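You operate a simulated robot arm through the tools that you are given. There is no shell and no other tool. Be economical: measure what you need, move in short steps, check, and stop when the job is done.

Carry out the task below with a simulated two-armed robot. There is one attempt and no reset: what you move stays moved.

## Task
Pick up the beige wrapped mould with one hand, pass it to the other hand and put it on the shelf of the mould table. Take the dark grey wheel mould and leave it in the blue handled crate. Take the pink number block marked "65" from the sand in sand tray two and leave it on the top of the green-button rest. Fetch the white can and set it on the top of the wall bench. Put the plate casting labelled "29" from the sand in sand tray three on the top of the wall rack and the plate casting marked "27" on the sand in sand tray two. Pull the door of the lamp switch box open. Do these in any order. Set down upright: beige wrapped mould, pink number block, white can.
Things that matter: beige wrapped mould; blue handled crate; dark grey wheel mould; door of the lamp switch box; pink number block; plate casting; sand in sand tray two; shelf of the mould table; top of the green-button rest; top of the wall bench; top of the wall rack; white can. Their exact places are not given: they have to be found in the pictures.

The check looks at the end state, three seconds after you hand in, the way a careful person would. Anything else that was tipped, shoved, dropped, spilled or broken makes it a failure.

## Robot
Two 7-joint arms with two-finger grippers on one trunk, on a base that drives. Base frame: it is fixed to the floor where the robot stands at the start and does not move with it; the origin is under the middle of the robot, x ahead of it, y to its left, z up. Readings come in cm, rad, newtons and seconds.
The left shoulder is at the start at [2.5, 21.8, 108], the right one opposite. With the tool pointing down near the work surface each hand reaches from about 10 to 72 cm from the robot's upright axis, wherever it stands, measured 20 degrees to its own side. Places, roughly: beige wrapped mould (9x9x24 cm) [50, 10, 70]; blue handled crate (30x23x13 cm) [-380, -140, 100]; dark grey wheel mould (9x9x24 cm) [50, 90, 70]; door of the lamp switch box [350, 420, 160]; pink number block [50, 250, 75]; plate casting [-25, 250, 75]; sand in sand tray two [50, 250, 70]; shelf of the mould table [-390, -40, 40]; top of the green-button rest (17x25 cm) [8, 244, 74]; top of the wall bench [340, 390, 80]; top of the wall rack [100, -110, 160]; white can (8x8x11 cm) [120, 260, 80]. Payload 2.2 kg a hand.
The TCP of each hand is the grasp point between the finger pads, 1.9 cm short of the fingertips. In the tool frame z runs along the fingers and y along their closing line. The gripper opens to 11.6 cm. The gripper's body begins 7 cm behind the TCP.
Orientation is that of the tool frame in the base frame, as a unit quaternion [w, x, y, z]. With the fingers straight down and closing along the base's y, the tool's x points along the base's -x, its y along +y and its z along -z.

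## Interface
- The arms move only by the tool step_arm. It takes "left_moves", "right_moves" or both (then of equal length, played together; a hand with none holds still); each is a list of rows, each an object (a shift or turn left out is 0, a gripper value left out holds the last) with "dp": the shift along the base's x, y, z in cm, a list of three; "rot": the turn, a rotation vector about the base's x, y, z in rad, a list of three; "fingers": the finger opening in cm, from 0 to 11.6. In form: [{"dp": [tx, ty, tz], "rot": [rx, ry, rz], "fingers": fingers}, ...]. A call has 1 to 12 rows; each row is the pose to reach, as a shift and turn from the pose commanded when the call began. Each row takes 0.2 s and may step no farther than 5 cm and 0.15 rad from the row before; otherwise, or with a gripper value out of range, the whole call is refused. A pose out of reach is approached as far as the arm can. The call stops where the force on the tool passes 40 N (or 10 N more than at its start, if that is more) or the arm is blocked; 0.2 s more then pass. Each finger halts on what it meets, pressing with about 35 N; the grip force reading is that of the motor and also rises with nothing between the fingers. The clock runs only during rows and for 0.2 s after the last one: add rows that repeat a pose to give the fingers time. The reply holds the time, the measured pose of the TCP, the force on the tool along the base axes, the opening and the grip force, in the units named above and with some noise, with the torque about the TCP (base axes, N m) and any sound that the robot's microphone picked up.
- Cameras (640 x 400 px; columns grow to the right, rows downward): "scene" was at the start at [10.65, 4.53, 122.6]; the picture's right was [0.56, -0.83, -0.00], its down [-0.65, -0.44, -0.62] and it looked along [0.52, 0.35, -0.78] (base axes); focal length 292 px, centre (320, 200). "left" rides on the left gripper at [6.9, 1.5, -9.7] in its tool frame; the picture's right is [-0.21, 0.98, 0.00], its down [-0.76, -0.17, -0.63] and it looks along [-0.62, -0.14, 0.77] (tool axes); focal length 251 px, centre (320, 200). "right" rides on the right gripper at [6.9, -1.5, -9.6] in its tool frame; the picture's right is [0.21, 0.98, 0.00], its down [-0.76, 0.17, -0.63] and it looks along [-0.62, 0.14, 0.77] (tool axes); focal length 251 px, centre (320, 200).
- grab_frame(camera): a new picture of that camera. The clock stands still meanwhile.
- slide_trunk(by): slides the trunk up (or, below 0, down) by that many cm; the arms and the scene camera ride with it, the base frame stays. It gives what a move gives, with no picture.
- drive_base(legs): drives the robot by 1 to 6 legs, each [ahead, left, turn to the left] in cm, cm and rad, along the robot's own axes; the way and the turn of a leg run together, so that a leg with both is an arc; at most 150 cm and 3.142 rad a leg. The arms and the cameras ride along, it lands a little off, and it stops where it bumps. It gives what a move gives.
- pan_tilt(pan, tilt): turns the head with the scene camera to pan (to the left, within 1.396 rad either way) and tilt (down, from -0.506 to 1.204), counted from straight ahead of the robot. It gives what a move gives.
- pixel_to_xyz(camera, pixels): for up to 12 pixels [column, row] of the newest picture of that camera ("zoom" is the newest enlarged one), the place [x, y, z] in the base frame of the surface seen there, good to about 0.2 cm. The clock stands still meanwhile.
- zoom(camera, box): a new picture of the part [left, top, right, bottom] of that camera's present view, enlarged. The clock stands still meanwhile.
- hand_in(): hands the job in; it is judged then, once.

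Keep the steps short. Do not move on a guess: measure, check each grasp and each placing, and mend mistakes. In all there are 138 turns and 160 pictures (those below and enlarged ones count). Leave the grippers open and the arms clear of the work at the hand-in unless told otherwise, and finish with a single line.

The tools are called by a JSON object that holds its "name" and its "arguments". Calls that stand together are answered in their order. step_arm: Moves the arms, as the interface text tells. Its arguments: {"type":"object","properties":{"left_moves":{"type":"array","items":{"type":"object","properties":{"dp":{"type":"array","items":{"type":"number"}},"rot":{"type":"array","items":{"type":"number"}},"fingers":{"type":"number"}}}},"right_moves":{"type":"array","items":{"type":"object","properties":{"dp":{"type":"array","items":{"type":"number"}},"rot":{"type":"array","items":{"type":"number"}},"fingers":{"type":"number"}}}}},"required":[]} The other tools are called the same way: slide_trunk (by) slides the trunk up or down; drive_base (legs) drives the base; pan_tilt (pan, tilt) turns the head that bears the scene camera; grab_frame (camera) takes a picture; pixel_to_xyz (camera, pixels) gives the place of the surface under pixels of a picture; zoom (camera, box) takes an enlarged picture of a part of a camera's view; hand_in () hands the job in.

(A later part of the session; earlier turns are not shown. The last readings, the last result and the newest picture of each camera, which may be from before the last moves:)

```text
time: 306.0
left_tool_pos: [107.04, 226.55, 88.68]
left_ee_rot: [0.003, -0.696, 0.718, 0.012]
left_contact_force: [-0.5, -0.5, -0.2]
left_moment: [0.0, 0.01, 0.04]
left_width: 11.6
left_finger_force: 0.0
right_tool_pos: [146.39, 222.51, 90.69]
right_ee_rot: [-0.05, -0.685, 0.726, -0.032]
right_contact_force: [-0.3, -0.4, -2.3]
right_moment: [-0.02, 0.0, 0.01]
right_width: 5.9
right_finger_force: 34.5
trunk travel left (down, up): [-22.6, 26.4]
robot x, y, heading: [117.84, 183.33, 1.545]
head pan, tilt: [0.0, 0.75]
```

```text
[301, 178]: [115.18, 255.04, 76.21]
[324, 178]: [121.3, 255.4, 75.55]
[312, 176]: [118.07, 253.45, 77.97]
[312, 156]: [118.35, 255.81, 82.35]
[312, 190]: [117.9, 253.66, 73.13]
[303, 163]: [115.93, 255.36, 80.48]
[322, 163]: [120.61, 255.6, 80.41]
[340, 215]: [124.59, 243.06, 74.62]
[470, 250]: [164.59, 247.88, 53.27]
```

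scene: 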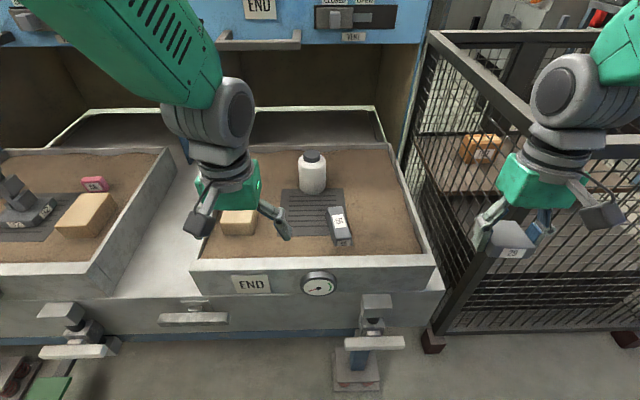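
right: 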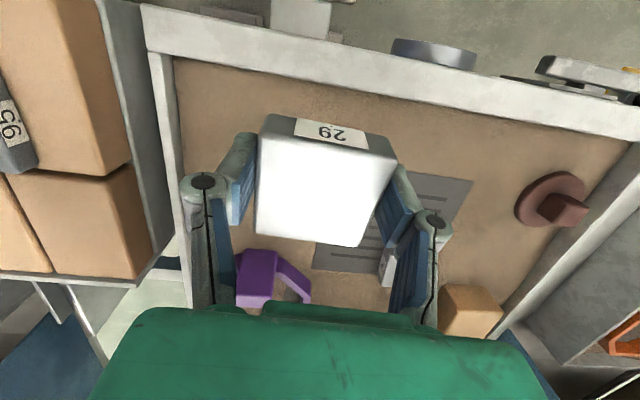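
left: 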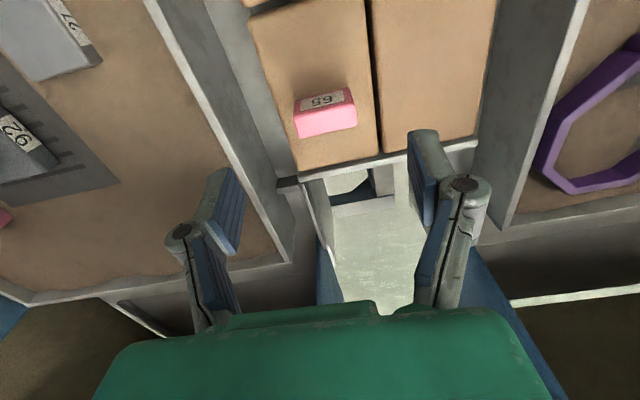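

The can's axis is at (118.2, 256.7), about 7 cm wide, z 71.5–82.5. I'll drive 5 closer, then bring the left hand above it with a 0.28 rad lean so the wrist stays clear of the hood.

{"name": "drive_base", "arguments": {"legs": [[5, 0, 0]]}}

{"name": "step_arm", "arguments": {"left_moves": [{"dp": [1.6, 3.6, 0], "rot": [0.04, 0, 0]}, {"dp": [3.2, 7.2, 0], "rot": [0.08, 0, 0]}, {"dp": [4.8, 10.8, 0], "rot": [0.12, 0, 0]}, {"dp": [6.4, 14.4, 0], "rot": [0.16, 0, 0]}, {"dp": [8, 18, 0], "rot": [0.2, 0, 0]}, {"dp": [9.6, 21.6, 0], "rot": [0.24, 0, 0]}, {"dp": [11.1, 25, 0], "rot": [0.28, 0, 0]}, {"dp": [11.1, 25, 0], "rot": [0.28, 0, 0]}, {"dp": [11.1, 25, 0], "rot": [0.28, 0, 0]}], "right_moves": [{"dp": [0, -2, 0]}, {"dp": [0, -4, 0]}, {"dp": [0, -5, 0]}, {"dp": [0, -5, 0]}, {"dp": [0, -5, 0]}, {"dp": [0, -5, 0]}, {"dp": [0, -5, 0]}, {"dp": [0, -5, 0]}, {"dp": [0, -5, 0]}]}}

{"name": "grab_frame", "arguments": {"camera": "left"}}

```text
time: 306.9
left_tool_pos: [107.32, 231.62, 88.67]
left_ee_rot: [0.003, -0.697, 0.717, 0.011]
left_contact_force: [0.0, -0.2, -0.7]
left_moment: [0.0, -0.02, 0.0]
left_width: 11.61
left_finger_force: 0.1
right_tool_pos: [146.61, 227.46, 90.67]
right_ee_rot: [-0.05, -0.685, 0.726, -0.033]
right_contact_force: [-1.3, -0.7, -1.9]
right_moment: [-0.06, -0.01, -0.01]
right_width: 5.87
right_finger_force: 34.5
trunk travel left (down, up): [-22.6, 26.4]
robot x, y, heading: [118.13, 188.56, 1.547]
head pan, tilt: [0.0, 0.75]
```

```text
time: 308.9
left_tool_pos: [118.19, 256.59, 88.7]
left_ee_rot: [0.1, -0.69, 0.708, 0.113]
left_contact_force: [0.0, -0.9, 0.2]
left_moment: [0.02, -0.04, 0.02]
left_width: 11.6
left_finger_force: 0.1
right_tool_pos: [146.67, 222.17, 90.8]
right_ee_rot: [-0.05, -0.685, 0.726, -0.033]
right_contact_force: [-0.3, -0.3, -2.8]
right_moment: [-0.01, -0.03, -0.04]
right_width: 5.91
right_finger_force: 35.4
trunk travel left (down, up): [-22.6, 26.4]
robot x, y, heading: [118.05, 188.2, 1.538]
head pan, tilt: [0.0, 0.75]
```

```text
28 pictures are left
```

left: 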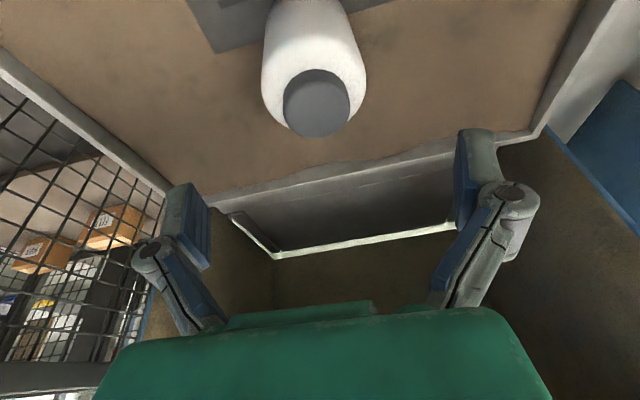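

Aligned. I'll lower, close on the can and lift.

{"name": "step_arm", "arguments": {"left_moves": [{"dp": [0.2, 0, -4]}, {"dp": [0.2, 0, -8]}, {"dp": [0.2, 0, -11.7]}, {"dp": [0.2, 0, -11.7], "fingers": 8}, {"dp": [0.2, 0, -11.7], "fingers": 5}, {"dp": [0.2, 0, -11.7], "fingers": 4}, {"dp": [0.2, 0, -11.7], "fingers": 4}, {"dp": [0.2, 0, -9]}, {"dp": [0.2, 0, -5]}, {"dp": [0.2, -1, -1]}, {"dp": [0.2, -4, 2]}, {"dp": [0.2, -8, 4]}]}}

{"name": "grab_frame", "arguments": {"camera": "left"}}

```text
time: 311.7
left_tool_pos: [116.68, 246.41, 85.41]
left_ee_rot: [-0.056, 0.711, -0.698, -0.059]
left_contact_force: [-0.1, 0.0, -2.8]
left_moment: [-0.03, 0.03, 0.02]
left_width: 6.96
left_finger_force: 35.1
right_tool_pos: [146.61, 222.02, 90.9]
right_ee_rot: [-0.049, -0.685, 0.726, -0.031]
right_contact_force: [-1.0, 0.2, -2.9]
right_moment: [-0.01, 0.01, 0.0]
right_width: 5.9
right_finger_force: 35.0
trunk travel left (down, up): [-22.6, 26.4]
robot x, y, heading: [118.22, 188.36, 1.542]
head pan, tilt: [0.0, 0.75]
stopped in row 12 (left hand): the arm was blocked; the commanded pose is now the measured one
```

```text
27 pictures are left
```

left: 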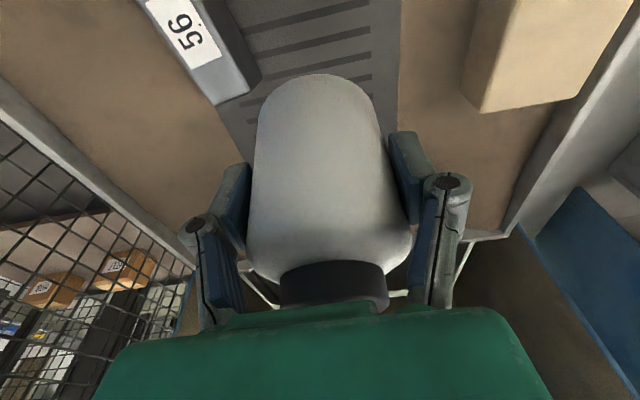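

The can is held. I'll back away from the tray 50 cm, then look to the right (east) to plan the way to the wall bench.

{"name": "drive_base", "arguments": {"legs": [[-50, 0, 0], [0, 0, -0.8]]}}

{"name": "pan_tilt", "arguments": {"pan": 0.1, "tilt": 0.25}}

{"name": "grab_frame", "arguments": {"camera": "scene"}}

{"name": "pixel_to_xyz", "arguments": {"camera": "scene", "pixels": [[100, 330], [200, 330], [320, 330], [450, 330], [320, 250], [400, 250], [250, 250], [320, 200], [260, 200], [380, 200], [320, 160], [440, 200]]}}

```text
time: 316.7
left_tool_pos: [159.63, 178.88, 86.3]
left_ee_rot: [0.076, -0.385, 0.919, 0.039]
left_contact_force: [0.9, -2.0, -4.1]
left_moment: [0.1, 0.11, -0.02]
left_width: 6.94
left_finger_force: 35.1
right_tool_pos: [162.86, 139.77, 90.19]
right_ee_rot: [-0.061, -0.345, 0.937, 0.004]
right_contact_force: [-0.3, 0.1, -2.4]
right_moment: [0.12, 0.03, -0.01]
right_width: 5.88
right_finger_force: 34.6
trunk travel left (down, up): [-22.6, 26.4]
robot x, y, heading: [117.68, 138.52, 0.742]
head pan, tilt: [0.0, 0.75]
```

```text
time: 317.7
left_tool_pos: [160.62, 178.07, 86.33]
left_ee_rot: [0.074, -0.387, 0.918, 0.041]
left_contact_force: [1.5, -2.2, -4.2]
left_moment: [0.13, 0.08, 0.0]
left_width: 6.96
left_finger_force: 35.3
right_tool_pos: [163.82, 138.49, 89.97]
right_ee_rot: [-0.063, -0.344, 0.937, 0.008]
right_contact_force: [1.3, -0.9, -2.8]
right_moment: [0.08, 0.09, -0.01]
right_width: 5.91
right_finger_force: 35.2
trunk travel left (down, up): [-22.6, 26.4]
robot x, y, heading: [118.26, 137.9, 0.741]
head pan, tilt: [0.099, 0.25]
```

```text
26 pictures are left
```

scene: 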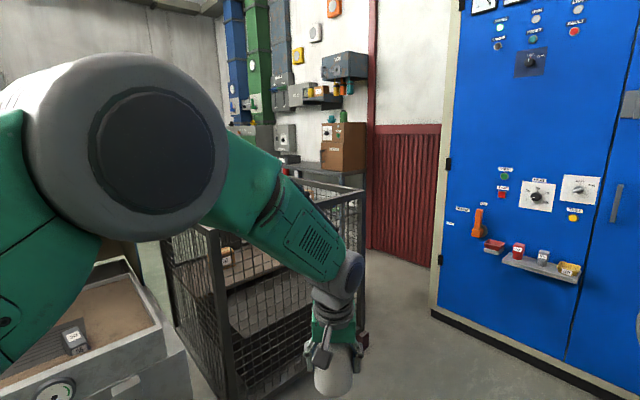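

```text
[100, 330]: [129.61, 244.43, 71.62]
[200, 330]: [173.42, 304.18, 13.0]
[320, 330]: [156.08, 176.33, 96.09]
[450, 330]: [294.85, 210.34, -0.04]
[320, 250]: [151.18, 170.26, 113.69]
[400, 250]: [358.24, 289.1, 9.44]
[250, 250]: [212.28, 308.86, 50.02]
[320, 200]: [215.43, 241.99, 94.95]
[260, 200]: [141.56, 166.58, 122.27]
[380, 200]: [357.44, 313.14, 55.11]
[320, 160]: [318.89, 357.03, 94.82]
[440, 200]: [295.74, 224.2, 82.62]
```

A passage about 80 cm wide runs between the cage (x ≤ 215) and the blue cabinet (x ≥ 295) towards the bench. I'll tuck the right hand in, drive to (225,165), turn north and go through the middle to y ≈ 285, then look.

{"name": "step_arm", "arguments": {"right_moves": [{"dp": [-2.2, 2.5, 0]}, {"dp": [-4.5, 5, 0]}, {"dp": [-6.8, 7.4, 0]}]}}

{"name": "drive_base", "arguments": {"legs": [[97, -52, 0], [0, 0, 0.83], [60, -27, 0], [60, 0, 0]]}}

{"name": "pan_tilt", "arguments": {"pan": -0.5, "tilt": 0.25}}

{"name": "grab_frame", "arguments": {"camera": "scene"}}

```text
time: 318.5
left_tool_pos: [160.24, 178.68, 86.54]
left_ee_rot: [0.077, -0.39, 0.917, 0.036]
left_contact_force: [1.1, -0.5, -4.5]
left_moment: [0.08, 0.04, 0.0]
left_width: 6.93
left_finger_force: 35.1
right_tool_pos: [156.43, 146.19, 90.36]
right_ee_rot: [-0.063, -0.343, 0.937, 0.006]
right_contact_force: [0.8, -0.2, -2.4]
right_moment: [0.07, 0.03, -0.03]
right_width: 5.86
right_finger_force: 34.6
trunk travel left (down, up): [-22.6, 26.4]
robot x, y, heading: [118.0, 138.15, 0.735]
head pan, tilt: [0.099, 0.25]
```

```text
time: 320.9
left_tool_pos: [184.92, 179.89, 87.43]
left_ee_rot: [0.073, -0.357, 0.931, 0.008]
left_contact_force: [-0.3, -0.1, -2.7]
left_moment: [-0.02, 0.0, -0.02]
left_width: 6.92
left_finger_force: 35.1
right_tool_pos: [176.86, 145.18, 91.4]
right_ee_rot: [-0.057, -0.273, 0.96, 0.012]
right_contact_force: [0.2, -0.1, -2.7]
right_moment: [-0.01, 0.0, 0.02]
right_width: 5.87
right_finger_force: 35.7
trunk travel left (down, up): [-22.6, 26.4]
robot x, y, heading: [138.18, 143.83, 0.59]
head pan, tilt: [0.099, 0.25]
stopped in leg 1: the robot was blocked; the commanded pose is now the measured one
```

```text
time: 321.9
left_tool_pos: [185.05, 179.74, 87.57]
left_ee_rot: [0.075, -0.356, 0.931, 0.006]
left_contact_force: [-0.6, 0.0, -3.2]
left_moment: [-0.05, -0.05, -0.03]
left_width: 6.96
left_finger_force: 35.1
right_tool_pos: [176.9, 145.3, 91.34]
right_ee_rot: [-0.056, -0.273, 0.96, 0.013]
right_contact_force: [-0.6, 0.3, -1.6]
right_moment: [-0.01, -0.02, 0.02]
right_width: 5.89
right_finger_force: 35.4
trunk travel left (down, up): [-22.6, 26.4]
robot x, y, heading: [138.79, 143.84, 0.587]
head pan, tilt: [-0.499, 0.25]
```

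```text
25 pictures are left
```

scene: 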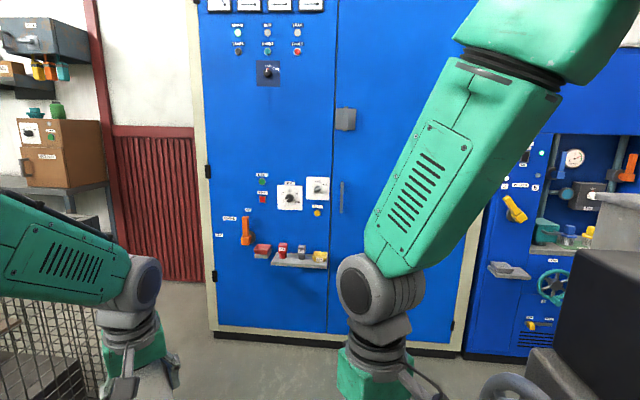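

The robot bumped something on its right front and stopped. I'll strafe left away from it, aim along the free lane, then go on as planned.

{"name": "drive_base", "arguments": {"legs": [[0, 18, 0], [0, 0, -0.4], [90, 0, 0], [0, 0, 1.38], [60, -22, 0], [60, 0, 0]]}}

{"name": "pan_tilt", "arguments": {"pan": -0.5, "tilt": 0.25}}

{"name": "grab_frame", "arguments": {"camera": "scene"}}

```text
time: 333.3
left_tool_pos: [219.8, 238.8, 87.57]
left_ee_rot: [-0.05, 0.735, -0.675, -0.042]
left_contact_force: [4.7, -24.8, 17.2]
left_moment: [2.15, 0.31, -0.41]
left_width: 6.97
left_finger_force: 34.7
right_tool_pos: [242.15, 214.01, 91.39]
right_ee_rot: [-0.058, -0.686, 0.726, -0.01]
right_contact_force: [-0.2, 0.2, -1.6]
right_moment: [0.02, -0.01, -0.02]
right_width: 5.86
right_finger_force: 35.1
trunk travel left (down, up): [-22.6, 26.4]
robot x, y, heading: [220.77, 182.12, 1.545]
head pan, tilt: [-0.499, 0.25]
stopped in leg 5: the force on the tool passed its limit at 289 N (the readings are from after the stop); the commanded pose is now the measured one
```

```text
time: 333.9
left_tool_pos: [219.83, 238.94, 87.55]
left_ee_rot: [-0.049, 0.736, -0.674, -0.044]
left_contact_force: [5.2, -32.5, 21.9]
left_moment: [2.63, 0.01, -0.5]
left_width: 6.98
left_finger_force: 34.8
right_tool_pos: [242.35, 213.89, 91.39]
right_ee_rot: [-0.056, -0.685, 0.726, -0.008]
right_contact_force: [-0.1, -0.5, -2.7]
right_moment: [-0.08, 0.04, 0.01]
right_width: 5.9
right_finger_force: 34.6
trunk travel left (down, up): [-22.6, 26.4]
robot x, y, heading: [220.86, 182.13, 1.552]
head pan, tilt: [-0.499, 0.25]
```

```text
24 pictures are left
```

scene: 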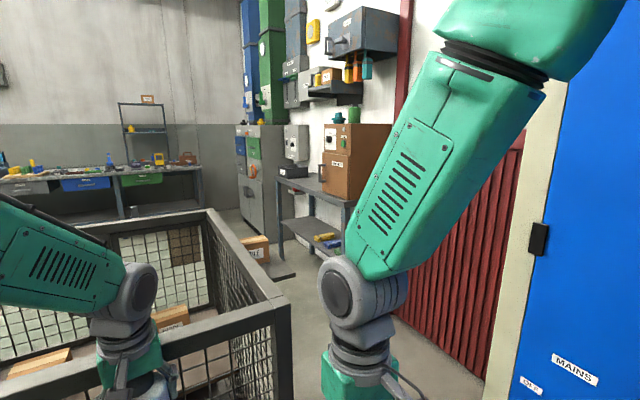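

The left hand touched the cage's front rail. I'll measure the cage corner and cabinet edge, and back off 18 cm.

{"name": "pixel_to_xyz", "arguments": {"camera": "scene", "pixels": [[283, 308], [210, 213], [275, 340], [545, 180], [540, 235], [300, 180], [345, 205], [325, 195], [365, 45], [335, 50], [345, 35], [262, 250]]}}

{"name": "drive_base", "arguments": {"legs": [[-18, 0, 0]]}}

{"name": "grab_frame", "arguments": {"camera": "left"}}

```text
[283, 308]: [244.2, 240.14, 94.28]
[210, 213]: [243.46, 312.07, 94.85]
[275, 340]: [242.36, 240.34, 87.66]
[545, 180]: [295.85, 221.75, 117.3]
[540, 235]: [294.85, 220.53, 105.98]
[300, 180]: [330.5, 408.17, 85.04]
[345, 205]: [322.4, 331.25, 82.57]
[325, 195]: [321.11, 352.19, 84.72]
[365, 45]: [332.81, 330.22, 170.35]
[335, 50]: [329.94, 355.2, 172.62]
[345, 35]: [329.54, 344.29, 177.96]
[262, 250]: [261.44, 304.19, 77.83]
```

```text
time: 335.4
left_tool_pos: [218.91, 221.14, 87.09]
left_ee_rot: [-0.047, 0.738, -0.672, -0.042]
left_contact_force: [-0.5, 0.8, -3.9]
left_moment: [0.02, 0.01, -0.03]
left_width: 6.96
left_finger_force: 35.0
right_tool_pos: [241.69, 196.16, 91.25]
right_ee_rot: [-0.057, -0.685, 0.726, -0.011]
right_contact_force: [0.2, -0.2, -2.5]
right_moment: [-0.02, 0.01, 0.03]
right_width: 5.9
right_finger_force: 34.7
trunk travel left (down, up): [-22.6, 26.4]
robot x, y, heading: [220.16, 164.48, 1.552]
head pan, tilt: [-0.499, 0.25]
```

```text
23 pictures are left
```

left: 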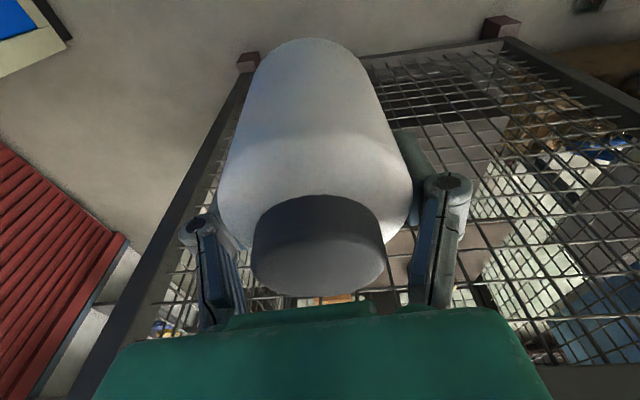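

The gap between the cage corner (244,240) and the cabinet corner (295,221) is about 54 cm. The base is narrower front to back, so I'll pass sideways facing west with both hands raised over the cage: raise hands, turn to 2.785 rad, line up, then strafe right through.

{"name": "step_arm", "arguments": {"left_moves": [{"dp": [0, 0, 4.5]}, {"dp": [0, 0, 9]}, {"dp": [0, 0, 13.5]}, {"dp": [0, 0, 18]}, {"dp": [0, 0, 18]}], "right_moves": [{"dp": [0, 3, 3]}, {"dp": [0, 6, 6]}, {"dp": [0, 9, 9]}, {"dp": [0, 12, 12]}, {"dp": [0, 12, 12]}]}}

{"name": "drive_base", "arguments": {"legs": [[0, 0, 1.233], [-25, -4, 0]]}}

{"name": "drive_base", "arguments": {"legs": [[0, -75, 0], [0, -70, 0]]}}

```text
time: 336.6
left_tool_pos: [218.88, 220.98, 105.55]
left_ee_rot: [-0.049, 0.739, -0.671, -0.04]
left_contact_force: [-0.3, 0.9, -3.5]
left_moment: [0.03, 0.02, 0.01]
left_width: 6.97
left_finger_force: 35.6
right_tool_pos: [241.69, 208.0, 103.24]
right_ee_rot: [-0.058, -0.685, 0.726, -0.011]
right_contact_force: [-1.0, -0.3, -2.7]
right_moment: [-0.08, -0.03, -0.01]
right_width: 5.89
right_finger_force: 34.7
trunk travel left (down, up): [-22.6, 26.4]
robot x, y, heading: [220.45, 164.15, 1.547]
head pan, tilt: [-0.499, 0.25]
```

```text
time: 341.6
left_tool_pos: [190.45, 175.35, 105.26]
left_ee_rot: [-0.014, 0.992, -0.106, -0.06]
left_contact_force: [0.4, -1.0, -3.2]
left_moment: [0.04, 0.04, -0.01]
left_width: 6.97
left_finger_force: 34.7
right_tool_pos: [209.92, 193.15, 103.2]
right_ee_rot: [0.04, 0.981, -0.184, 0.041]
right_contact_force: [0.7, 0.3, -2.0]
right_moment: [0.02, 0.01, 0.02]
right_width: 5.89
right_finger_force: 35.1
trunk travel left (down, up): [-22.6, 26.4]
robot x, y, heading: [245.19, 159.43, 2.806]
head pan, tilt: [-0.499, 0.25]
```

```text
time: 349.0
left_tool_pos: [238.13, 309.73, 105.35]
left_ee_rot: [-0.02, 0.992, -0.105, -0.06]
left_contact_force: [-0.1, -1.2, -3.0]
left_moment: [0.08, -0.01, -0.01]
left_width: 6.97
left_finger_force: 34.9
right_tool_pos: [257.81, 327.56, 103.66]
right_ee_rot: [0.033, 0.982, -0.183, 0.04]
right_contact_force: [-0.7, -1.3, -2.0]
right_moment: [0.07, -0.02, 0.0]
right_width: 5.88
right_finger_force: 35.1
trunk travel left (down, up): [-22.6, 26.4]
robot x, y, heading: [293.22, 295.19, 2.804]
head pan, tilt: [-0.499, 0.25]
```

I'm through the gap. I'll turn to heading 1.9 and look towards the bench and lamp box.

{"name": "drive_base", "arguments": {"legs": [[0, 0, -0.9]]}}

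{"name": "pan_tilt", "arguments": {"pan": -0.75, "tilt": 0.2}}

{"name": "grab_frame", "arguments": {"camera": "scene"}}

{"name": "grab_frame", "arguments": {"camera": "left"}}

```text
time: 351.7
left_tool_pos: [270.04, 346.56, 105.64]
left_ee_rot: [-0.043, 0.852, -0.52, -0.048]
left_contact_force: [0.0, -0.8, -3.5]
left_moment: [0.05, -0.02, -0.02]
left_width: 6.98
left_finger_force: 34.7
right_tool_pos: [296.54, 342.8, 103.8]
right_ee_rot: [0.049, 0.809, -0.586, 0.019]
right_contact_force: [-0.3, -0.3, -2.4]
right_moment: [-0.02, -0.05, -0.01]
right_width: 5.9
right_finger_force: 35.3
trunk travel left (down, up): [-22.6, 26.4]
robot x, y, heading: [292.77, 295.34, 1.918]
head pan, tilt: [-0.499, 0.25]
```

```text
time: 352.5
left_tool_pos: [270.25, 346.31, 105.9]
left_ee_rot: [-0.044, 0.852, -0.519, -0.05]
left_contact_force: [-0.9, 0.4, -2.1]
left_moment: [-0.01, 0.01, -0.01]
left_width: 6.99
left_finger_force: 34.9
right_tool_pos: [296.5, 342.58, 103.83]
right_ee_rot: [0.049, 0.809, -0.586, 0.017]
right_contact_force: [-0.2, -0.4, -1.4]
right_moment: [0.04, 0.0, -0.03]
right_width: 5.92
right_finger_force: 35.4
trunk travel left (down, up): [-22.6, 26.4]
robot x, y, heading: [292.97, 294.69, 1.921]
head pan, tilt: [-0.75, 0.201]
```

```text
22 pictures are left
```

scene: 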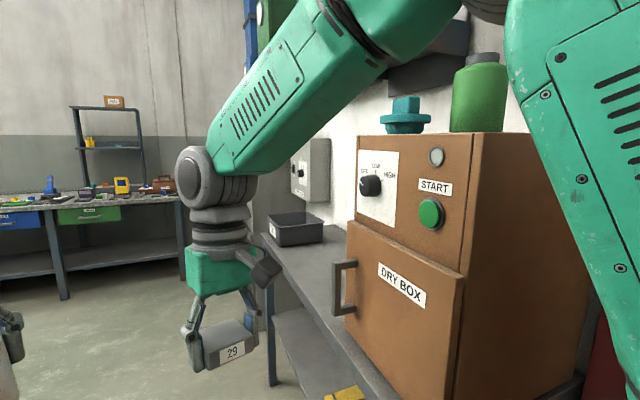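

```text
21 pictures are left
```

left: 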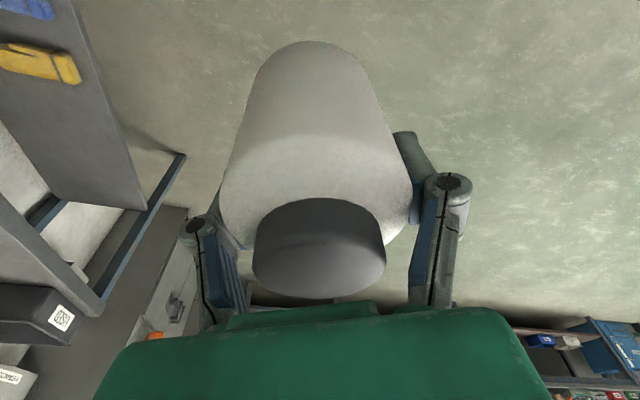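

{"name": "pixel_to_xyz", "arguments": {"camera": "left", "pixels": [[262, 260], [380, 260], [320, 215], [320, 290], [320, 150], [310, 60]]}}

{"name": "pixel_to_xyz", "arguments": {"camera": "scene", "pixels": [[300, 265], [325, 285], [290, 245], [270, 243], [320, 235], [335, 220], [293, 170], [328, 165], [310, 200], [310, 145], [325, 190], [345, 330]]}}

{"name": "zoom", "arguments": {"camera": "scene", "box": [250, 120, 360, 260]}}

```text
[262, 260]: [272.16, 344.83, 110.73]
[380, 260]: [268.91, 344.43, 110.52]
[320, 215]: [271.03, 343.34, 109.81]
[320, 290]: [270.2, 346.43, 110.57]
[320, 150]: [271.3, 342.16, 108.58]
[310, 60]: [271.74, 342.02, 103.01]
```

```text
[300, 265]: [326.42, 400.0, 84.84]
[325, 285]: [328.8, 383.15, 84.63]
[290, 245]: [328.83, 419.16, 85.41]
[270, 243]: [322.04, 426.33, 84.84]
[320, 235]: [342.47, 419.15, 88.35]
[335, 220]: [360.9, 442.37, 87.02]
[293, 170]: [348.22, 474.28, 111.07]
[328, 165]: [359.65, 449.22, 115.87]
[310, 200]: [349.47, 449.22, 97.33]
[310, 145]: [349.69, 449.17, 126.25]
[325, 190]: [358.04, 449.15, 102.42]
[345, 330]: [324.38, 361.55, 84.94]
```

```text
2.86 times, centred on (305, 190) of scene
```

zoom: 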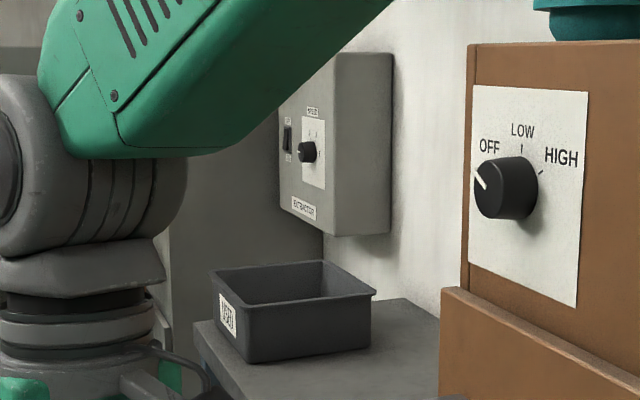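

The bench top is z 84.9 with free space near (331,392). The can leans 0.25 rad in the grip, so I'll rotate the left hand −0.25 about x to set it upright. I'll tuck the right hand in too, drive to (262,388), turn to face the bench and look up for the lamp box.

{"name": "step_arm", "arguments": {"left_moves": [{"dp": [0, 0, 0], "rot": [-0.08, 0, 0]}, {"dp": [0, 0, 0], "rot": [-0.16, 0, 0]}, {"dp": [0, 0, 0], "rot": [-0.25, 0, 0]}, {"dp": [0, 0, 0], "rot": [-0.25, 0, 0]}], "right_moves": [{"dp": [3, -1.6, -2.5]}, {"dp": [6, -3.2, -5]}, {"dp": [9, -4.8, -7.5]}, {"dp": [11.9, -6.3, -10]}]}}

{"name": "drive_base", "arguments": {"legs": [[98, -3, 0], [0, 0, -1.92]]}}

{"name": "pan_tilt", "arguments": {"pan": 0.3, "tilt": 0.0}}

{"name": "grab_frame", "arguments": {"camera": "scene"}}

{"name": "grab_frame", "arguments": {"camera": "left"}}

```text
time: 353.5
left_tool_pos: [269.75, 346.53, 106.4]
left_ee_rot: [0.057, 0.854, -0.517, 0.019]
left_contact_force: [0.3, -0.7, -3.2]
left_moment: [0.08, 0.04, -0.01]
left_width: 7.01
left_finger_force: 35.0
right_tool_pos: [308.85, 336.32, 93.82]
right_ee_rot: [0.049, 0.809, -0.585, 0.016]
right_contact_force: [0.2, -0.6, -2.0]
right_moment: [-0.01, 0.02, -0.03]
right_width: 5.89
right_finger_force: 34.8
trunk travel left (down, up): [-22.6, 26.4]
robot x, y, heading: [292.85, 295.23, 1.92]
head pan, tilt: [-0.75, 0.201]
```

```text
time: 363.2
left_tool_pos: [318.94, 390.36, 106.25]
left_ee_rot: [-0.049, -0.058, 0.996, 0.037]
left_contact_force: [0.9, -0.3, -3.2]
left_moment: [-0.02, -0.07, 0.01]
left_width: 6.98
left_finger_force: 35.1
right_tool_pos: [295.29, 357.72, 93.78]
right_ee_rot: [-0.041, 0.025, 0.998, 0.031]
right_contact_force: [0.7, 0.1, -2.7]
right_moment: [-0.03, 0.0, -0.01]
right_width: 5.91
right_finger_force: 34.6
trunk travel left (down, up): [-22.6, 26.4]
robot x, y, heading: [262.57, 387.26, -0.015]
head pan, tilt: [-0.75, 0.201]
```

```text
time: 364.5
left_tool_pos: [318.64, 390.52, 106.46]
left_ee_rot: [-0.047, -0.059, 0.997, 0.035]
left_contact_force: [0.0, -0.2, -4.1]
left_moment: [0.02, -0.04, -0.02]
left_width: 7.0
left_finger_force: 35.1
right_tool_pos: [294.84, 357.86, 93.86]
right_ee_rot: [-0.04, 0.025, 0.998, 0.03]
right_contact_force: [0.8, 0.4, -2.6]
right_moment: [0.01, 0.0, 0.03]
right_width: 5.87
right_finger_force: 35.4
trunk travel left (down, up): [-22.6, 26.4]
robot x, y, heading: [262.41, 387.08, -0.016]
head pan, tilt: [0.3, 0.0]
```

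```text
19 pictures are left
```

scene: 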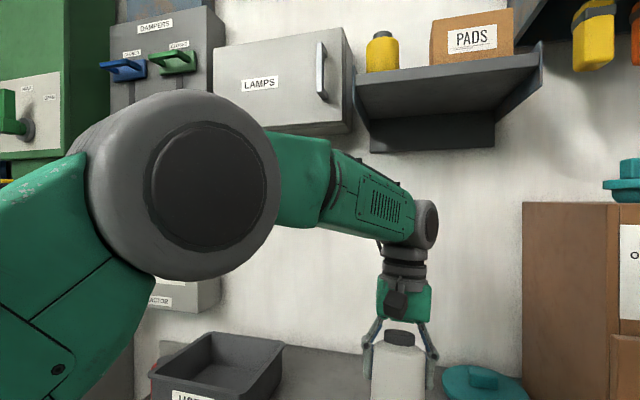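

```text
18 pictures are left
```

left: 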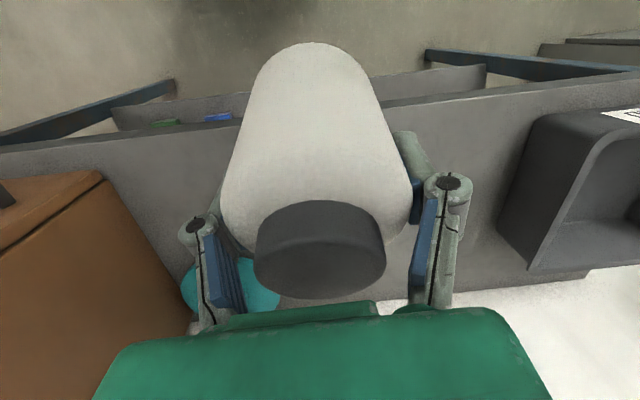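

The LAMPS box has its handle on the right edge at (321,72). I'll measure it and the spot for the can.

{"name": "pixel_to_xyz", "arguments": {"camera": "scene", "pixels": [[321, 50], [322, 95], [335, 30], [348, 125], [215, 60], [215, 130], [290, 120], [355, 85]]}}

{"name": "pixel_to_xyz", "arguments": {"camera": "left", "pixels": [[262, 285], [190, 290], [275, 300], [470, 240], [320, 215], [262, 250], [380, 250], [320, 290], [105, 180], [540, 150]]}}

```text
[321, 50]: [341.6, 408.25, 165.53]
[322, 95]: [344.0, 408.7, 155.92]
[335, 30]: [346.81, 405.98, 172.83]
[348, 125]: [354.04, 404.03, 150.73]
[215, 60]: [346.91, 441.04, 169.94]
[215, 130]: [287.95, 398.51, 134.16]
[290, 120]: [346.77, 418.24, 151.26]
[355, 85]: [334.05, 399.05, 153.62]
```

```text
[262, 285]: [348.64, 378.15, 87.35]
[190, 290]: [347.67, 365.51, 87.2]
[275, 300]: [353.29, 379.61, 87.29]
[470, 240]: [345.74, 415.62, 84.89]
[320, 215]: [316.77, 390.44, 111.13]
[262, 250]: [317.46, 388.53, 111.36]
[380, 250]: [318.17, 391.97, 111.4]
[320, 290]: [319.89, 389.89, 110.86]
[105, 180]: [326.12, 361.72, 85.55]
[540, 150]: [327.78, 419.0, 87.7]
```

The can is within 0.08 rad of upright. I'll correct that, drive 12 forward, settle, lower it onto the bench at about (331,390) and release.

{"name": "drive_base", "arguments": {"legs": [[12, 0, 0]]}}

{"name": "step_arm", "arguments": {"left_moves": [{"dp": [0, 1, 0], "rot": [0, -0.07, 0]}, {"dp": [0, 1, 0], "rot": [0, -0.07, 0]}, {"dp": [0, 1, -3], "rot": [0, -0.07, 0]}, {"dp": [0, 1, -6], "rot": [0, -0.07, 0]}, {"dp": [0, 1, -9], "rot": [0, -0.07, 0]}, {"dp": [0, 1, -11.5], "rot": [0, -0.07, 0]}, {"dp": [0, 1, -13], "rot": [0, -0.07, 0]}, {"dp": [0, 1, -14], "rot": [0, -0.07, 0]}, {"dp": [0, 1, -14.6], "rot": [0, -0.07, 0]}, {"dp": [0, 1, -15.1], "rot": [0, -0.07, 0]}, {"dp": [0, 1, -15.1], "rot": [0, -0.07, 0]}]}}

{"name": "grab_frame", "arguments": {"camera": "left"}}

{"name": "pixel_to_xyz", "arguments": {"camera": "left", "pixels": [[262, 250], [380, 250], [320, 215], [320, 290]]}}

```text
time: 365.7
left_tool_pos: [330.51, 390.11, 106.72]
left_ee_rot: [-0.046, -0.057, 0.997, 0.034]
left_contact_force: [1.0, -0.4, -2.9]
left_moment: [0.01, -0.06, 0.0]
left_width: 6.97
left_finger_force: 35.3
right_tool_pos: [306.87, 357.46, 93.98]
right_ee_rot: [-0.04, 0.025, 0.998, 0.031]
right_contact_force: [0.2, -0.2, -0.8]
right_moment: [0.05, 0.03, 0.01]
right_width: 5.9
right_finger_force: 34.9
trunk travel left (down, up): [-22.6, 26.4]
robot x, y, heading: [274.37, 387.07, -0.024]
head pan, tilt: [0.3, 0.0]
```

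```text
time: 368.1
left_tool_pos: [330.58, 391.99, 92.11]
left_ee_rot: [-0.012, -0.068, 0.997, 0.022]
left_contact_force: [-0.2, 0.3, -4.1]
left_moment: [0.02, -0.06, -0.03]
left_width: 6.97
left_finger_force: 35.0
right_tool_pos: [306.59, 357.55, 94.07]
right_ee_rot: [-0.04, 0.026, 0.998, 0.031]
right_contact_force: [0.3, 0.5, -2.1]
right_moment: [-0.01, 0.0, 0.01]
right_width: 5.87
right_finger_force: 34.8
trunk travel left (down, up): [-22.6, 26.4]
robot x, y, heading: [274.42, 387.03, -0.022]
head pan, tilt: [0.3, 0.0]
```

```text
17 pictures are left
```

left: 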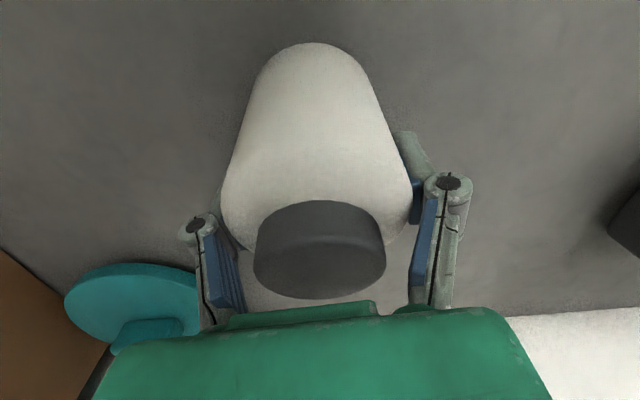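

```text
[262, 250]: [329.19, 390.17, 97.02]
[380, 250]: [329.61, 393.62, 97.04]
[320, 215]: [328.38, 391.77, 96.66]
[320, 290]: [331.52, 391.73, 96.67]
```

The cap is level and about 1 cm of height remains. I'll lower the last bit, open, rise and draw back.

{"name": "step_arm", "arguments": {"left_moves": [{"dp": [0, 0, -0.4]}, {"dp": [0, 0, -0.8]}, {"dp": [0, 0, -1.1]}, {"dp": [0, 0, -1.1], "fingers": 9}, {"dp": [0, 0, -1.1], "fingers": 11.6}, {"dp": [0, 0, -1.1], "fingers": 11.6}, {"dp": [0, 0, 3]}, {"dp": [0, 0, 7.5]}, {"dp": [0, 0, 12]}, {"dp": [0, 0, 16]}, {"dp": [-4, 2, 18]}, {"dp": [-8, 4, 19]}]}}

{"name": "slide_trunk", "arguments": {"by": 22}}

{"name": "grab_frame", "arguments": {"camera": "left"}}

```text
time: 370.7
left_tool_pos: [321.96, 395.18, 110.81]
left_ee_rot: [-0.009, -0.058, 0.998, 0.032]
left_contact_force: [-0.6, 0.5, -0.2]
left_moment: [-0.01, -0.03, -0.01]
left_width: 11.6
left_finger_force: 0.1
right_tool_pos: [306.49, 357.64, 94.11]
right_ee_rot: [-0.039, 0.026, 0.998, 0.03]
right_contact_force: [-0.6, -0.2, -2.5]
right_moment: [-0.01, 0.02, 0.02]
right_width: 5.91
right_finger_force: 34.8
trunk travel left (down, up): [-22.6, 26.4]
robot x, y, heading: [274.36, 387.12, -0.016]
head pan, tilt: [0.3, 0.0]
```

```text
time: 373.1
left_tool_pos: [322.25, 395.19, 132.84]
left_ee_rot: [-0.008, -0.058, 0.998, 0.031]
left_contact_force: [0.2, -0.7, 0.3]
left_moment: [0.0, 0.03, 0.01]
left_width: 11.59
left_finger_force: 0.0
right_tool_pos: [306.67, 357.55, 116.08]
right_ee_rot: [-0.039, 0.026, 0.998, 0.031]
right_contact_force: [0.6, -0.6, -2.1]
right_moment: [-0.01, 0.01, -0.01]
right_width: 5.87
right_finger_force: 35.4
trunk travel left (down, up): [-44.6, 4.4]
robot x, y, heading: [273.76, 386.98, -0.017]
head pan, tilt: [0.3, 0.0]
```

```text
16 pictures are left
```

left: 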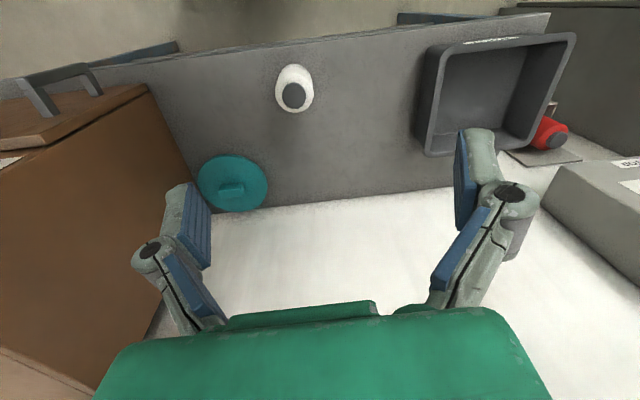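

The can stands upright on the bench. Now the lamp box handle, a vertical bar at about (342.5, 408.5, z 154–168). I'll swing the left hand to point forward, raise it to z ≈ 162 in front of the handle, and narrow the fingers.

{"name": "step_arm", "arguments": {"left_moves": [{"dp": [-0.5, 1.1, 2.5], "rot": [0, -0.13, 0], "fingers": 6}, {"dp": [-1, 2.2, 5], "rot": [0, -0.26, 0]}, {"dp": [-1.5, 3.3, 7.5], "rot": [0, -0.39, 0]}, {"dp": [-2, 4.4, 10], "rot": [0, -0.52, 0]}, {"dp": [-2, 5.5, 12.5], "rot": [0, -0.65, 0]}, {"dp": [-2, 6.6, 15], "rot": [0, -0.78, 0]}, {"dp": [-1, 7.7, 17.5], "rot": [0, -0.91, 0]}, {"dp": [0, 8.8, 20], "rot": [0, -1.04, 0]}, {"dp": [1, 9.9, 22.5], "rot": [0, -1.17, 0]}, {"dp": [2, 11, 25], "rot": [0, -1.3, 0]}, {"dp": [3, 12.5, 27.5], "rot": [0, -1.43, 0]}, {"dp": [4, 13.5, 29.5], "rot": [0, -1.57, 0]}]}}

{"name": "pan_tilt", "arguments": {"pan": 0.25, "tilt": -0.1}}

{"name": "grab_frame", "arguments": {"camera": "scene"}}

```text
time: 375.7
left_tool_pos: [326.22, 408.95, 162.39]
left_ee_rot: [0.699, -0.062, 0.712, -0.02]
left_contact_force: [-0.8, 0.2, -0.1]
left_moment: [0.0, -0.02, 0.01]
left_width: 6.0
left_finger_force: 0.0
right_tool_pos: [306.63, 357.7, 116.05]
right_ee_rot: [-0.04, 0.026, 0.998, 0.03]
right_contact_force: [-0.3, 0.5, -3.0]
right_moment: [0.02, 0.01, -0.02]
right_width: 5.89
right_finger_force: 34.9
trunk travel left (down, up): [-44.6, 4.4]
robot x, y, heading: [274.62, 387.16, -0.019]
head pan, tilt: [0.3, 0.0]
```

```text
time: 376.3
left_tool_pos: [326.29, 408.81, 162.4]
left_ee_rot: [0.699, -0.063, 0.712, -0.02]
left_contact_force: [-0.4, 0.5, -0.3]
left_moment: [-0.02, -0.03, -0.01]
left_width: 6.01
left_finger_force: 0.0
right_tool_pos: [306.63, 357.74, 116.11]
right_ee_rot: [-0.039, 0.026, 0.998, 0.03]
right_contact_force: [-0.1, 0.3, -2.3]
right_moment: [0.03, 0.01, 0.02]
right_width: 5.89
right_finger_force: 35.1
trunk travel left (down, up): [-44.6, 4.4]
robot x, y, heading: [274.34, 387.21, -0.018]
head pan, tilt: [0.25, -0.099]
```

```text
15 pictures are left
```

scene: 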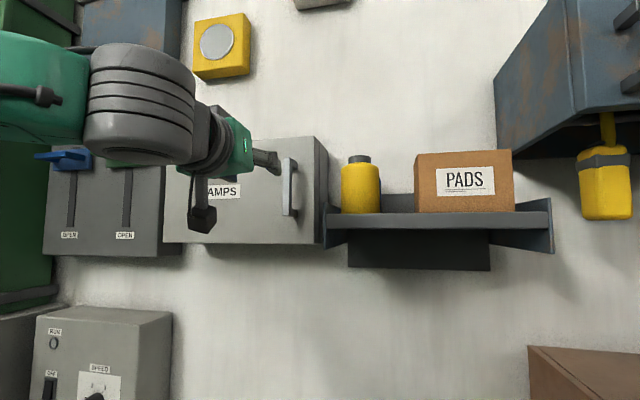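

The hand points straight at the handle at (288,187) in this view. I'll advance 16 cm, close on the bar and pull back along the door's arc.

{"name": "step_arm", "arguments": {"left_moves": [{"dp": [4, -0.1, 0]}, {"dp": [8, -0.2, 0]}, {"dp": [12, -0.3, 0]}, {"dp": [15.8, -0.4, 0]}, {"dp": [15.8, -0.4, 0], "fingers": 2}, {"dp": [15.8, -0.4, 0], "fingers": 0}, {"dp": [15.8, -0.4, 0], "fingers": 0}, {"dp": [12, -0.2, 0]}, {"dp": [8, 0.5, 0]}, {"dp": [4, 1.7, 0]}, {"dp": [0, 3.5, 0]}, {"dp": [0, 3.5, 0]}]}}

{"name": "grab_frame", "arguments": {"camera": "scene"}}

```text
time: 378.6
left_tool_pos: [330.24, 412.85, 162.38]
left_ee_rot: [0.7, -0.079, 0.71, -0.012]
left_contact_force: [23.5, 40.2, -0.2]
left_moment: [1.1, -0.16, -0.24]
left_width: 1.49
left_finger_force: 41.0
right_tool_pos: [306.69, 358.35, 116.14]
right_ee_rot: [-0.04, 0.025, 0.998, 0.029]
right_contact_force: [-1.6, 0.1, -2.2]
right_moment: [0.04, 0.0, 0.02]
right_width: 5.89
right_finger_force: 35.4
trunk travel left (down, up): [-44.6, 4.4]
robot x, y, heading: [274.13, 387.66, -0.015]
head pan, tilt: [0.25, -0.099]
stopped in row 11 (left hand): the force on the tool passed its limit at 44 N (the readings are from after the stop); the commanded pose is now the measured one
```

```text
14 pictures are left
```

scene: 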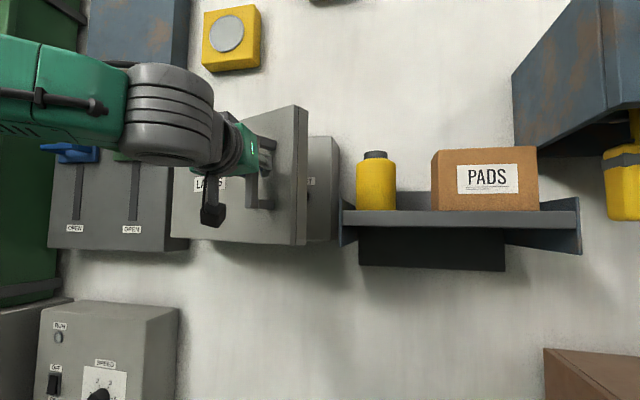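

The door is opening (about 22°). I'll continue along its arc around the hinge at about (347.6, 442), yawing the hand with the door.

{"name": "step_arm", "arguments": {"left_moves": [{"dp": [-2.3, 2.1, 0], "rot": [0, 0, -0.09]}, {"dp": [-4.6, 3.9, 0], "rot": [0, 0, -0.18]}, {"dp": [-7.2, 6.4, 0], "rot": [0, 0, -0.28]}, {"dp": [-9.4, 9.1, 0], "rot": [0, 0, -0.39]}, {"dp": [-11.4, 12, 0], "rot": [0, 0, -0.49]}, {"dp": [-13.1, 15.1, 0], "rot": [0, 0, -0.6]}, {"dp": [-14.4, 18.4, 0], "rot": [0, 0, -0.7]}, {"dp": [-15.3, 21.6, 0], "rot": [0, 0, -0.8]}]}}

{"name": "grab_frame", "arguments": {"camera": "scene"}}

```text
time: 380.4
left_tool_pos: [314.76, 432.59, 162.44]
left_ee_rot: [0.64, 0.214, 0.68, -0.288]
left_contact_force: [19.4, 4.5, -24.1]
left_moment: [1.04, -0.8, -0.37]
left_width: 1.41
left_finger_force: 41.0
right_tool_pos: [306.67, 357.48, 115.94]
right_ee_rot: [-0.039, 0.024, 0.998, 0.031]
right_contact_force: [0.7, 0.1, -2.1]
right_moment: [-0.01, 0.04, 0.0]
right_width: 5.93
right_finger_force: 34.8
trunk travel left (down, up): [-44.6, 4.4]
robot x, y, heading: [274.21, 387.12, -0.017]
head pan, tilt: [0.25, -0.099]
```

```text
13 pictures are left
```

scene: 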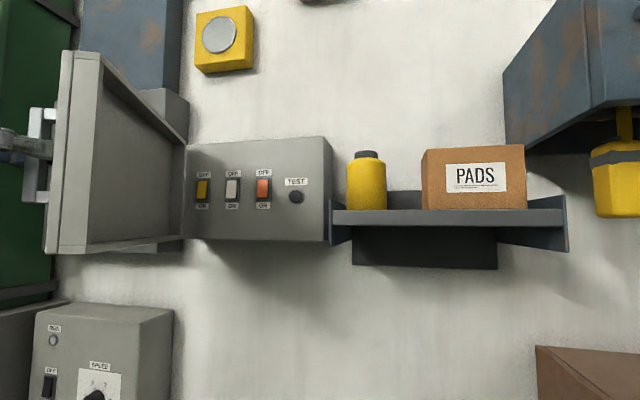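

The door is wide open, with the switches visible. I'll release the handle, withdraw, back off, lower the trunk, set the hands for travel, and turn and move to the gap start.

{"name": "step_arm", "arguments": {"left_moves": [{"dp": [0, 0, 0], "fingers": 4}, {"dp": [0, 0, 0], "fingers": 7}, {"dp": [-3, 2.7, 0]}, {"dp": [-6, 5.4, 0]}, {"dp": [-9, 8, 0]}, {"dp": [-9, 8, 0]}]}}

{"name": "drive_base", "arguments": {"legs": [[-22, 0, 0]]}}

{"name": "slide_trunk", "arguments": {"by": -22}}

{"name": "step_arm", "arguments": {"left_moves": [{"dp": [1.5, -3.7, -2]}, {"dp": [3, -7.4, -4]}, {"dp": [4.5, -11.1, -6]}, {"dp": [6, -14.8, -8]}, {"dp": [7.5, -18.5, -10]}, {"dp": [9, -22.2, -12]}, {"dp": [10.5, -25.9, -14]}, {"dp": [12, -29.6, -16]}, {"dp": [13.5, -33, -18]}, {"dp": [15, -36, -20]}], "right_moves": [{"dp": [1, 0, 1.5]}, {"dp": [2, 0, 3]}, {"dp": [3, 0, 4.5]}, {"dp": [4, 0, 6]}, {"dp": [5, 0, 7.5]}, {"dp": [6, 0, 9]}, {"dp": [6, 0, 10]}, {"dp": [6, 0, 10]}, {"dp": [6, 0, 10]}, {"dp": [6, 0, 10]}]}}

{"name": "grab_frame", "arguments": {"camera": "scene"}}

```text
time: 381.8
left_tool_pos: [305.01, 439.9, 163.11]
left_ee_rot: [0.641, 0.215, 0.678, -0.287]
left_contact_force: [-0.3, -0.1, 0.2]
left_moment: [-0.03, -0.04, 0.02]
left_width: 7.0
left_finger_force: 0.1
right_tool_pos: [306.34, 357.0, 115.95]
right_ee_rot: [-0.038, 0.025, 0.998, 0.034]
right_contact_force: [-0.1, -0.4, -1.7]
right_moment: [0.01, 0.04, -0.01]
right_width: 5.9
right_finger_force: 35.7
trunk travel left (down, up): [-44.6, 4.4]
robot x, y, heading: [274.05, 387.0, -0.018]
head pan, tilt: [0.25, -0.099]
```

```text
time: 383.5
left_tool_pos: [283.54, 440.86, 162.91]
left_ee_rot: [0.641, 0.214, 0.678, -0.289]
left_contact_force: [-0.2, 0.1, -0.2]
left_moment: [-0.01, -0.03, 0.0]
left_width: 6.99
left_finger_force: 0.1
right_tool_pos: [284.89, 357.68, 116.06]
right_ee_rot: [-0.039, 0.024, 0.998, 0.032]
right_contact_force: [0.2, -0.1, -3.4]
right_moment: [-0.02, 0.03, 0.02]
right_width: 5.87
right_finger_force: 34.4
trunk travel left (down, up): [-44.6, 4.4]
robot x, y, heading: [253.1, 387.41, -0.017]
head pan, tilt: [0.25, -0.099]
```

```text
time: 385.8
left_tool_pos: [283.14, 440.52, 141.23]
left_ee_rot: [0.642, 0.216, 0.678, -0.287]
left_contact_force: [-0.4, -0.2, 0.6]
left_moment: [-0.04, -0.02, -0.02]
left_width: 6.98
left_finger_force: 0.1
right_tool_pos: [284.5, 357.4, 94.06]
right_ee_rot: [-0.036, 0.024, 0.998, 0.034]
right_contact_force: [0.1, 0.3, -2.4]
right_moment: [-0.02, 0.02, 0.03]
right_width: 5.9
right_finger_force: 35.0
trunk travel left (down, up): [-22.6, 26.4]
robot x, y, heading: [252.73, 387.75, -0.021]
head pan, tilt: [0.25, -0.099]
```

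```text
time: 388.0
left_tool_pos: [298.13, 404.2, 121.0]
left_ee_rot: [0.641, 0.216, 0.678, -0.288]
left_contact_force: [0.8, 0.0, -0.2]
left_moment: [0.0, -0.02, 0.03]
left_width: 6.98
left_finger_force: 0.1
right_tool_pos: [290.5, 357.1, 103.95]
right_ee_rot: [-0.038, 0.025, 0.998, 0.035]
right_contact_force: [0.6, -0.6, -2.5]
right_moment: [-0.03, 0.04, 0.01]
right_width: 5.87
right_finger_force: 35.1
trunk travel left (down, up): [-22.6, 26.4]
robot x, y, heading: [252.45, 387.77, -0.021]
head pan, tilt: [0.25, -0.099]
```

```text
12 pictures are left
```

scene: 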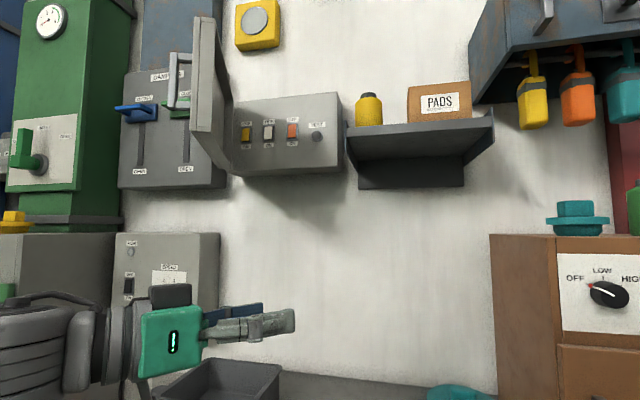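

The door stays open. I'll turn to 2.80 rad and move to the gap's north side.

{"name": "drive_base", "arguments": {"legs": [[0, 0, 2.82], [-69.4, 73.6, 0]]}}

```text
time: 400.0
left_tool_pos: [246.78, 296.31, 121.82]
left_ee_rot: [-0.376, 0.635, -0.334, -0.586]
left_contact_force: [1.4, 2.7, 0.4]
left_moment: [-0.02, -0.01, 0.18]
left_width: 6.98
left_finger_force: 0.0
right_tool_pos: [268.6, 338.02, 103.14]
right_ee_rot: [0.055, 0.981, -0.186, 0.028]
right_contact_force: [0.7, 1.5, -2.5]
right_moment: [-0.06, 0.0, -0.07]
right_width: 5.9
right_finger_force: 34.9
trunk travel left (down, up): [-22.6, 26.4]
robot x, y, heading: [293.83, 294.35, 2.799]
head pan, tilt: [0.25, -0.099]
```

The pose is right on the line. I'll strafe left through the gap.

{"name": "drive_base", "arguments": {"legs": [[0, 75, 0], [0, 70, 0]]}}

```text
time: 407.4
left_tool_pos: [199.73, 160.9, 121.92]
left_ee_rot: [-0.376, 0.635, -0.333, -0.587]
left_contact_force: [0.3, -0.3, -0.5]
left_moment: [-0.05, 0.01, 0.02]
left_width: 6.99
left_finger_force: 0.0
right_tool_pos: [221.35, 202.61, 103.19]
right_ee_rot: [0.056, 0.981, -0.184, 0.029]
right_contact_force: [-0.7, 1.1, -1.7]
right_moment: [-0.01, -0.03, 0.0]
right_width: 5.88
right_finger_force: 34.6
trunk travel left (down, up): [-22.6, 26.4]
robot x, y, heading: [246.45, 159.02, 2.803]
head pan, tilt: [0.25, -0.099]
```

Through again. Now the trip to the wall rack: west along the lane, then south past the first table, then look.

{"name": "drive_base", "arguments": {"legs": [[0, 0, 0.338], [0, -8, 0], [150, 0, 0], [112, 0, 0], [0, 0, 1.571], [140, 0, 0]]}}

{"name": "drive_base", "arguments": {"legs": [[45, 0, 0]]}}

{"name": "pan_tilt", "arguments": {"pan": 0.7, "tilt": 0.1}}

{"name": "grab_frame", "arguments": {"camera": "scene"}}

```text
time: 412.0
left_tool_pos: [168.78, 146.94, 121.11]
left_ee_rot: [-0.269, 0.679, -0.194, -0.655]
left_contact_force: [-0.6, -0.2, -1.6]
left_moment: [0.09, 0.08, -0.1]
left_width: 6.99
left_finger_force: 0.1
right_tool_pos: [173.22, 194.1, 103.47]
right_ee_rot: [0.033, 0.998, 0.007, 0.045]
right_contact_force: [-0.5, 0.1, -2.9]
right_moment: [-0.02, -0.09, -0.01]
right_width: 5.91
right_finger_force: 35.0
trunk travel left (down, up): [-22.6, 26.4]
robot x, y, heading: [213.69, 166.53, -3.091]
head pan, tilt: [0.25, -0.099]
stopped in leg 3: the robot was blocked; the commanded pose is now the measured one
```

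```text
time: 412.7
left_tool_pos: [170.46, 139.47, 118.58]
left_ee_rot: [0.303, -0.662, 0.17, 0.664]
left_contact_force: [7.8, 12.2, -5.9]
left_moment: [0.4, 0.24, 1.35]
left_width: 6.99
left_finger_force: 0.0
right_tool_pos: [174.24, 185.55, 105.09]
right_ee_rot: [-0.009, 0.999, 0.012, 0.045]
right_contact_force: [1.7, 2.2, -1.2]
right_moment: [-0.22, 0.14, -0.01]
right_width: 5.89
right_finger_force: 35.7
trunk travel left (down, up): [-22.6, 26.4]
robot x, y, heading: [213.91, 166.97, -3.084]
head pan, tilt: [0.25, -0.099]
stopped in leg 1: the robot was blocked; the commanded pose is now the measured one
```

```text
time: 413.6
left_tool_pos: [171.31, 139.61, 119.07]
left_ee_rot: [-0.298, 0.665, -0.175, -0.662]
left_contact_force: [0.3, -0.4, -0.5]
left_moment: [-0.03, 0.01, -0.03]
left_width: 6.98
left_finger_force: 0.1
right_tool_pos: [174.58, 186.31, 105.27]
right_ee_rot: [-0.002, 0.999, 0.011, 0.042]
right_contact_force: [0.3, 0.5, -2.4]
right_moment: [-0.03, 0.0, -0.01]
right_width: 5.88
right_finger_force: 34.7
trunk travel left (down, up): [-22.6, 26.4]
robot x, y, heading: [213.83, 166.83, -3.083]
head pan, tilt: [0.7, 0.099]
```

```text
11 pictures are left
```

scene: 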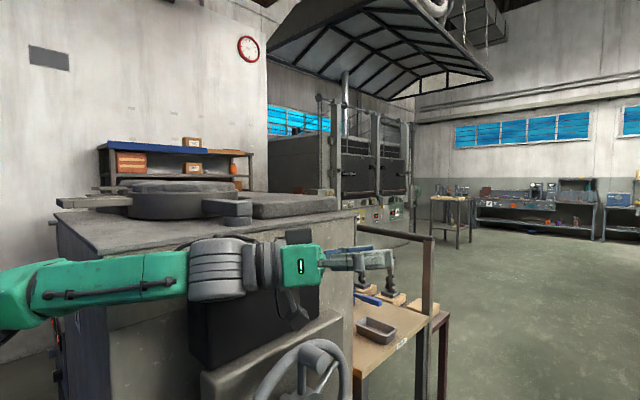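

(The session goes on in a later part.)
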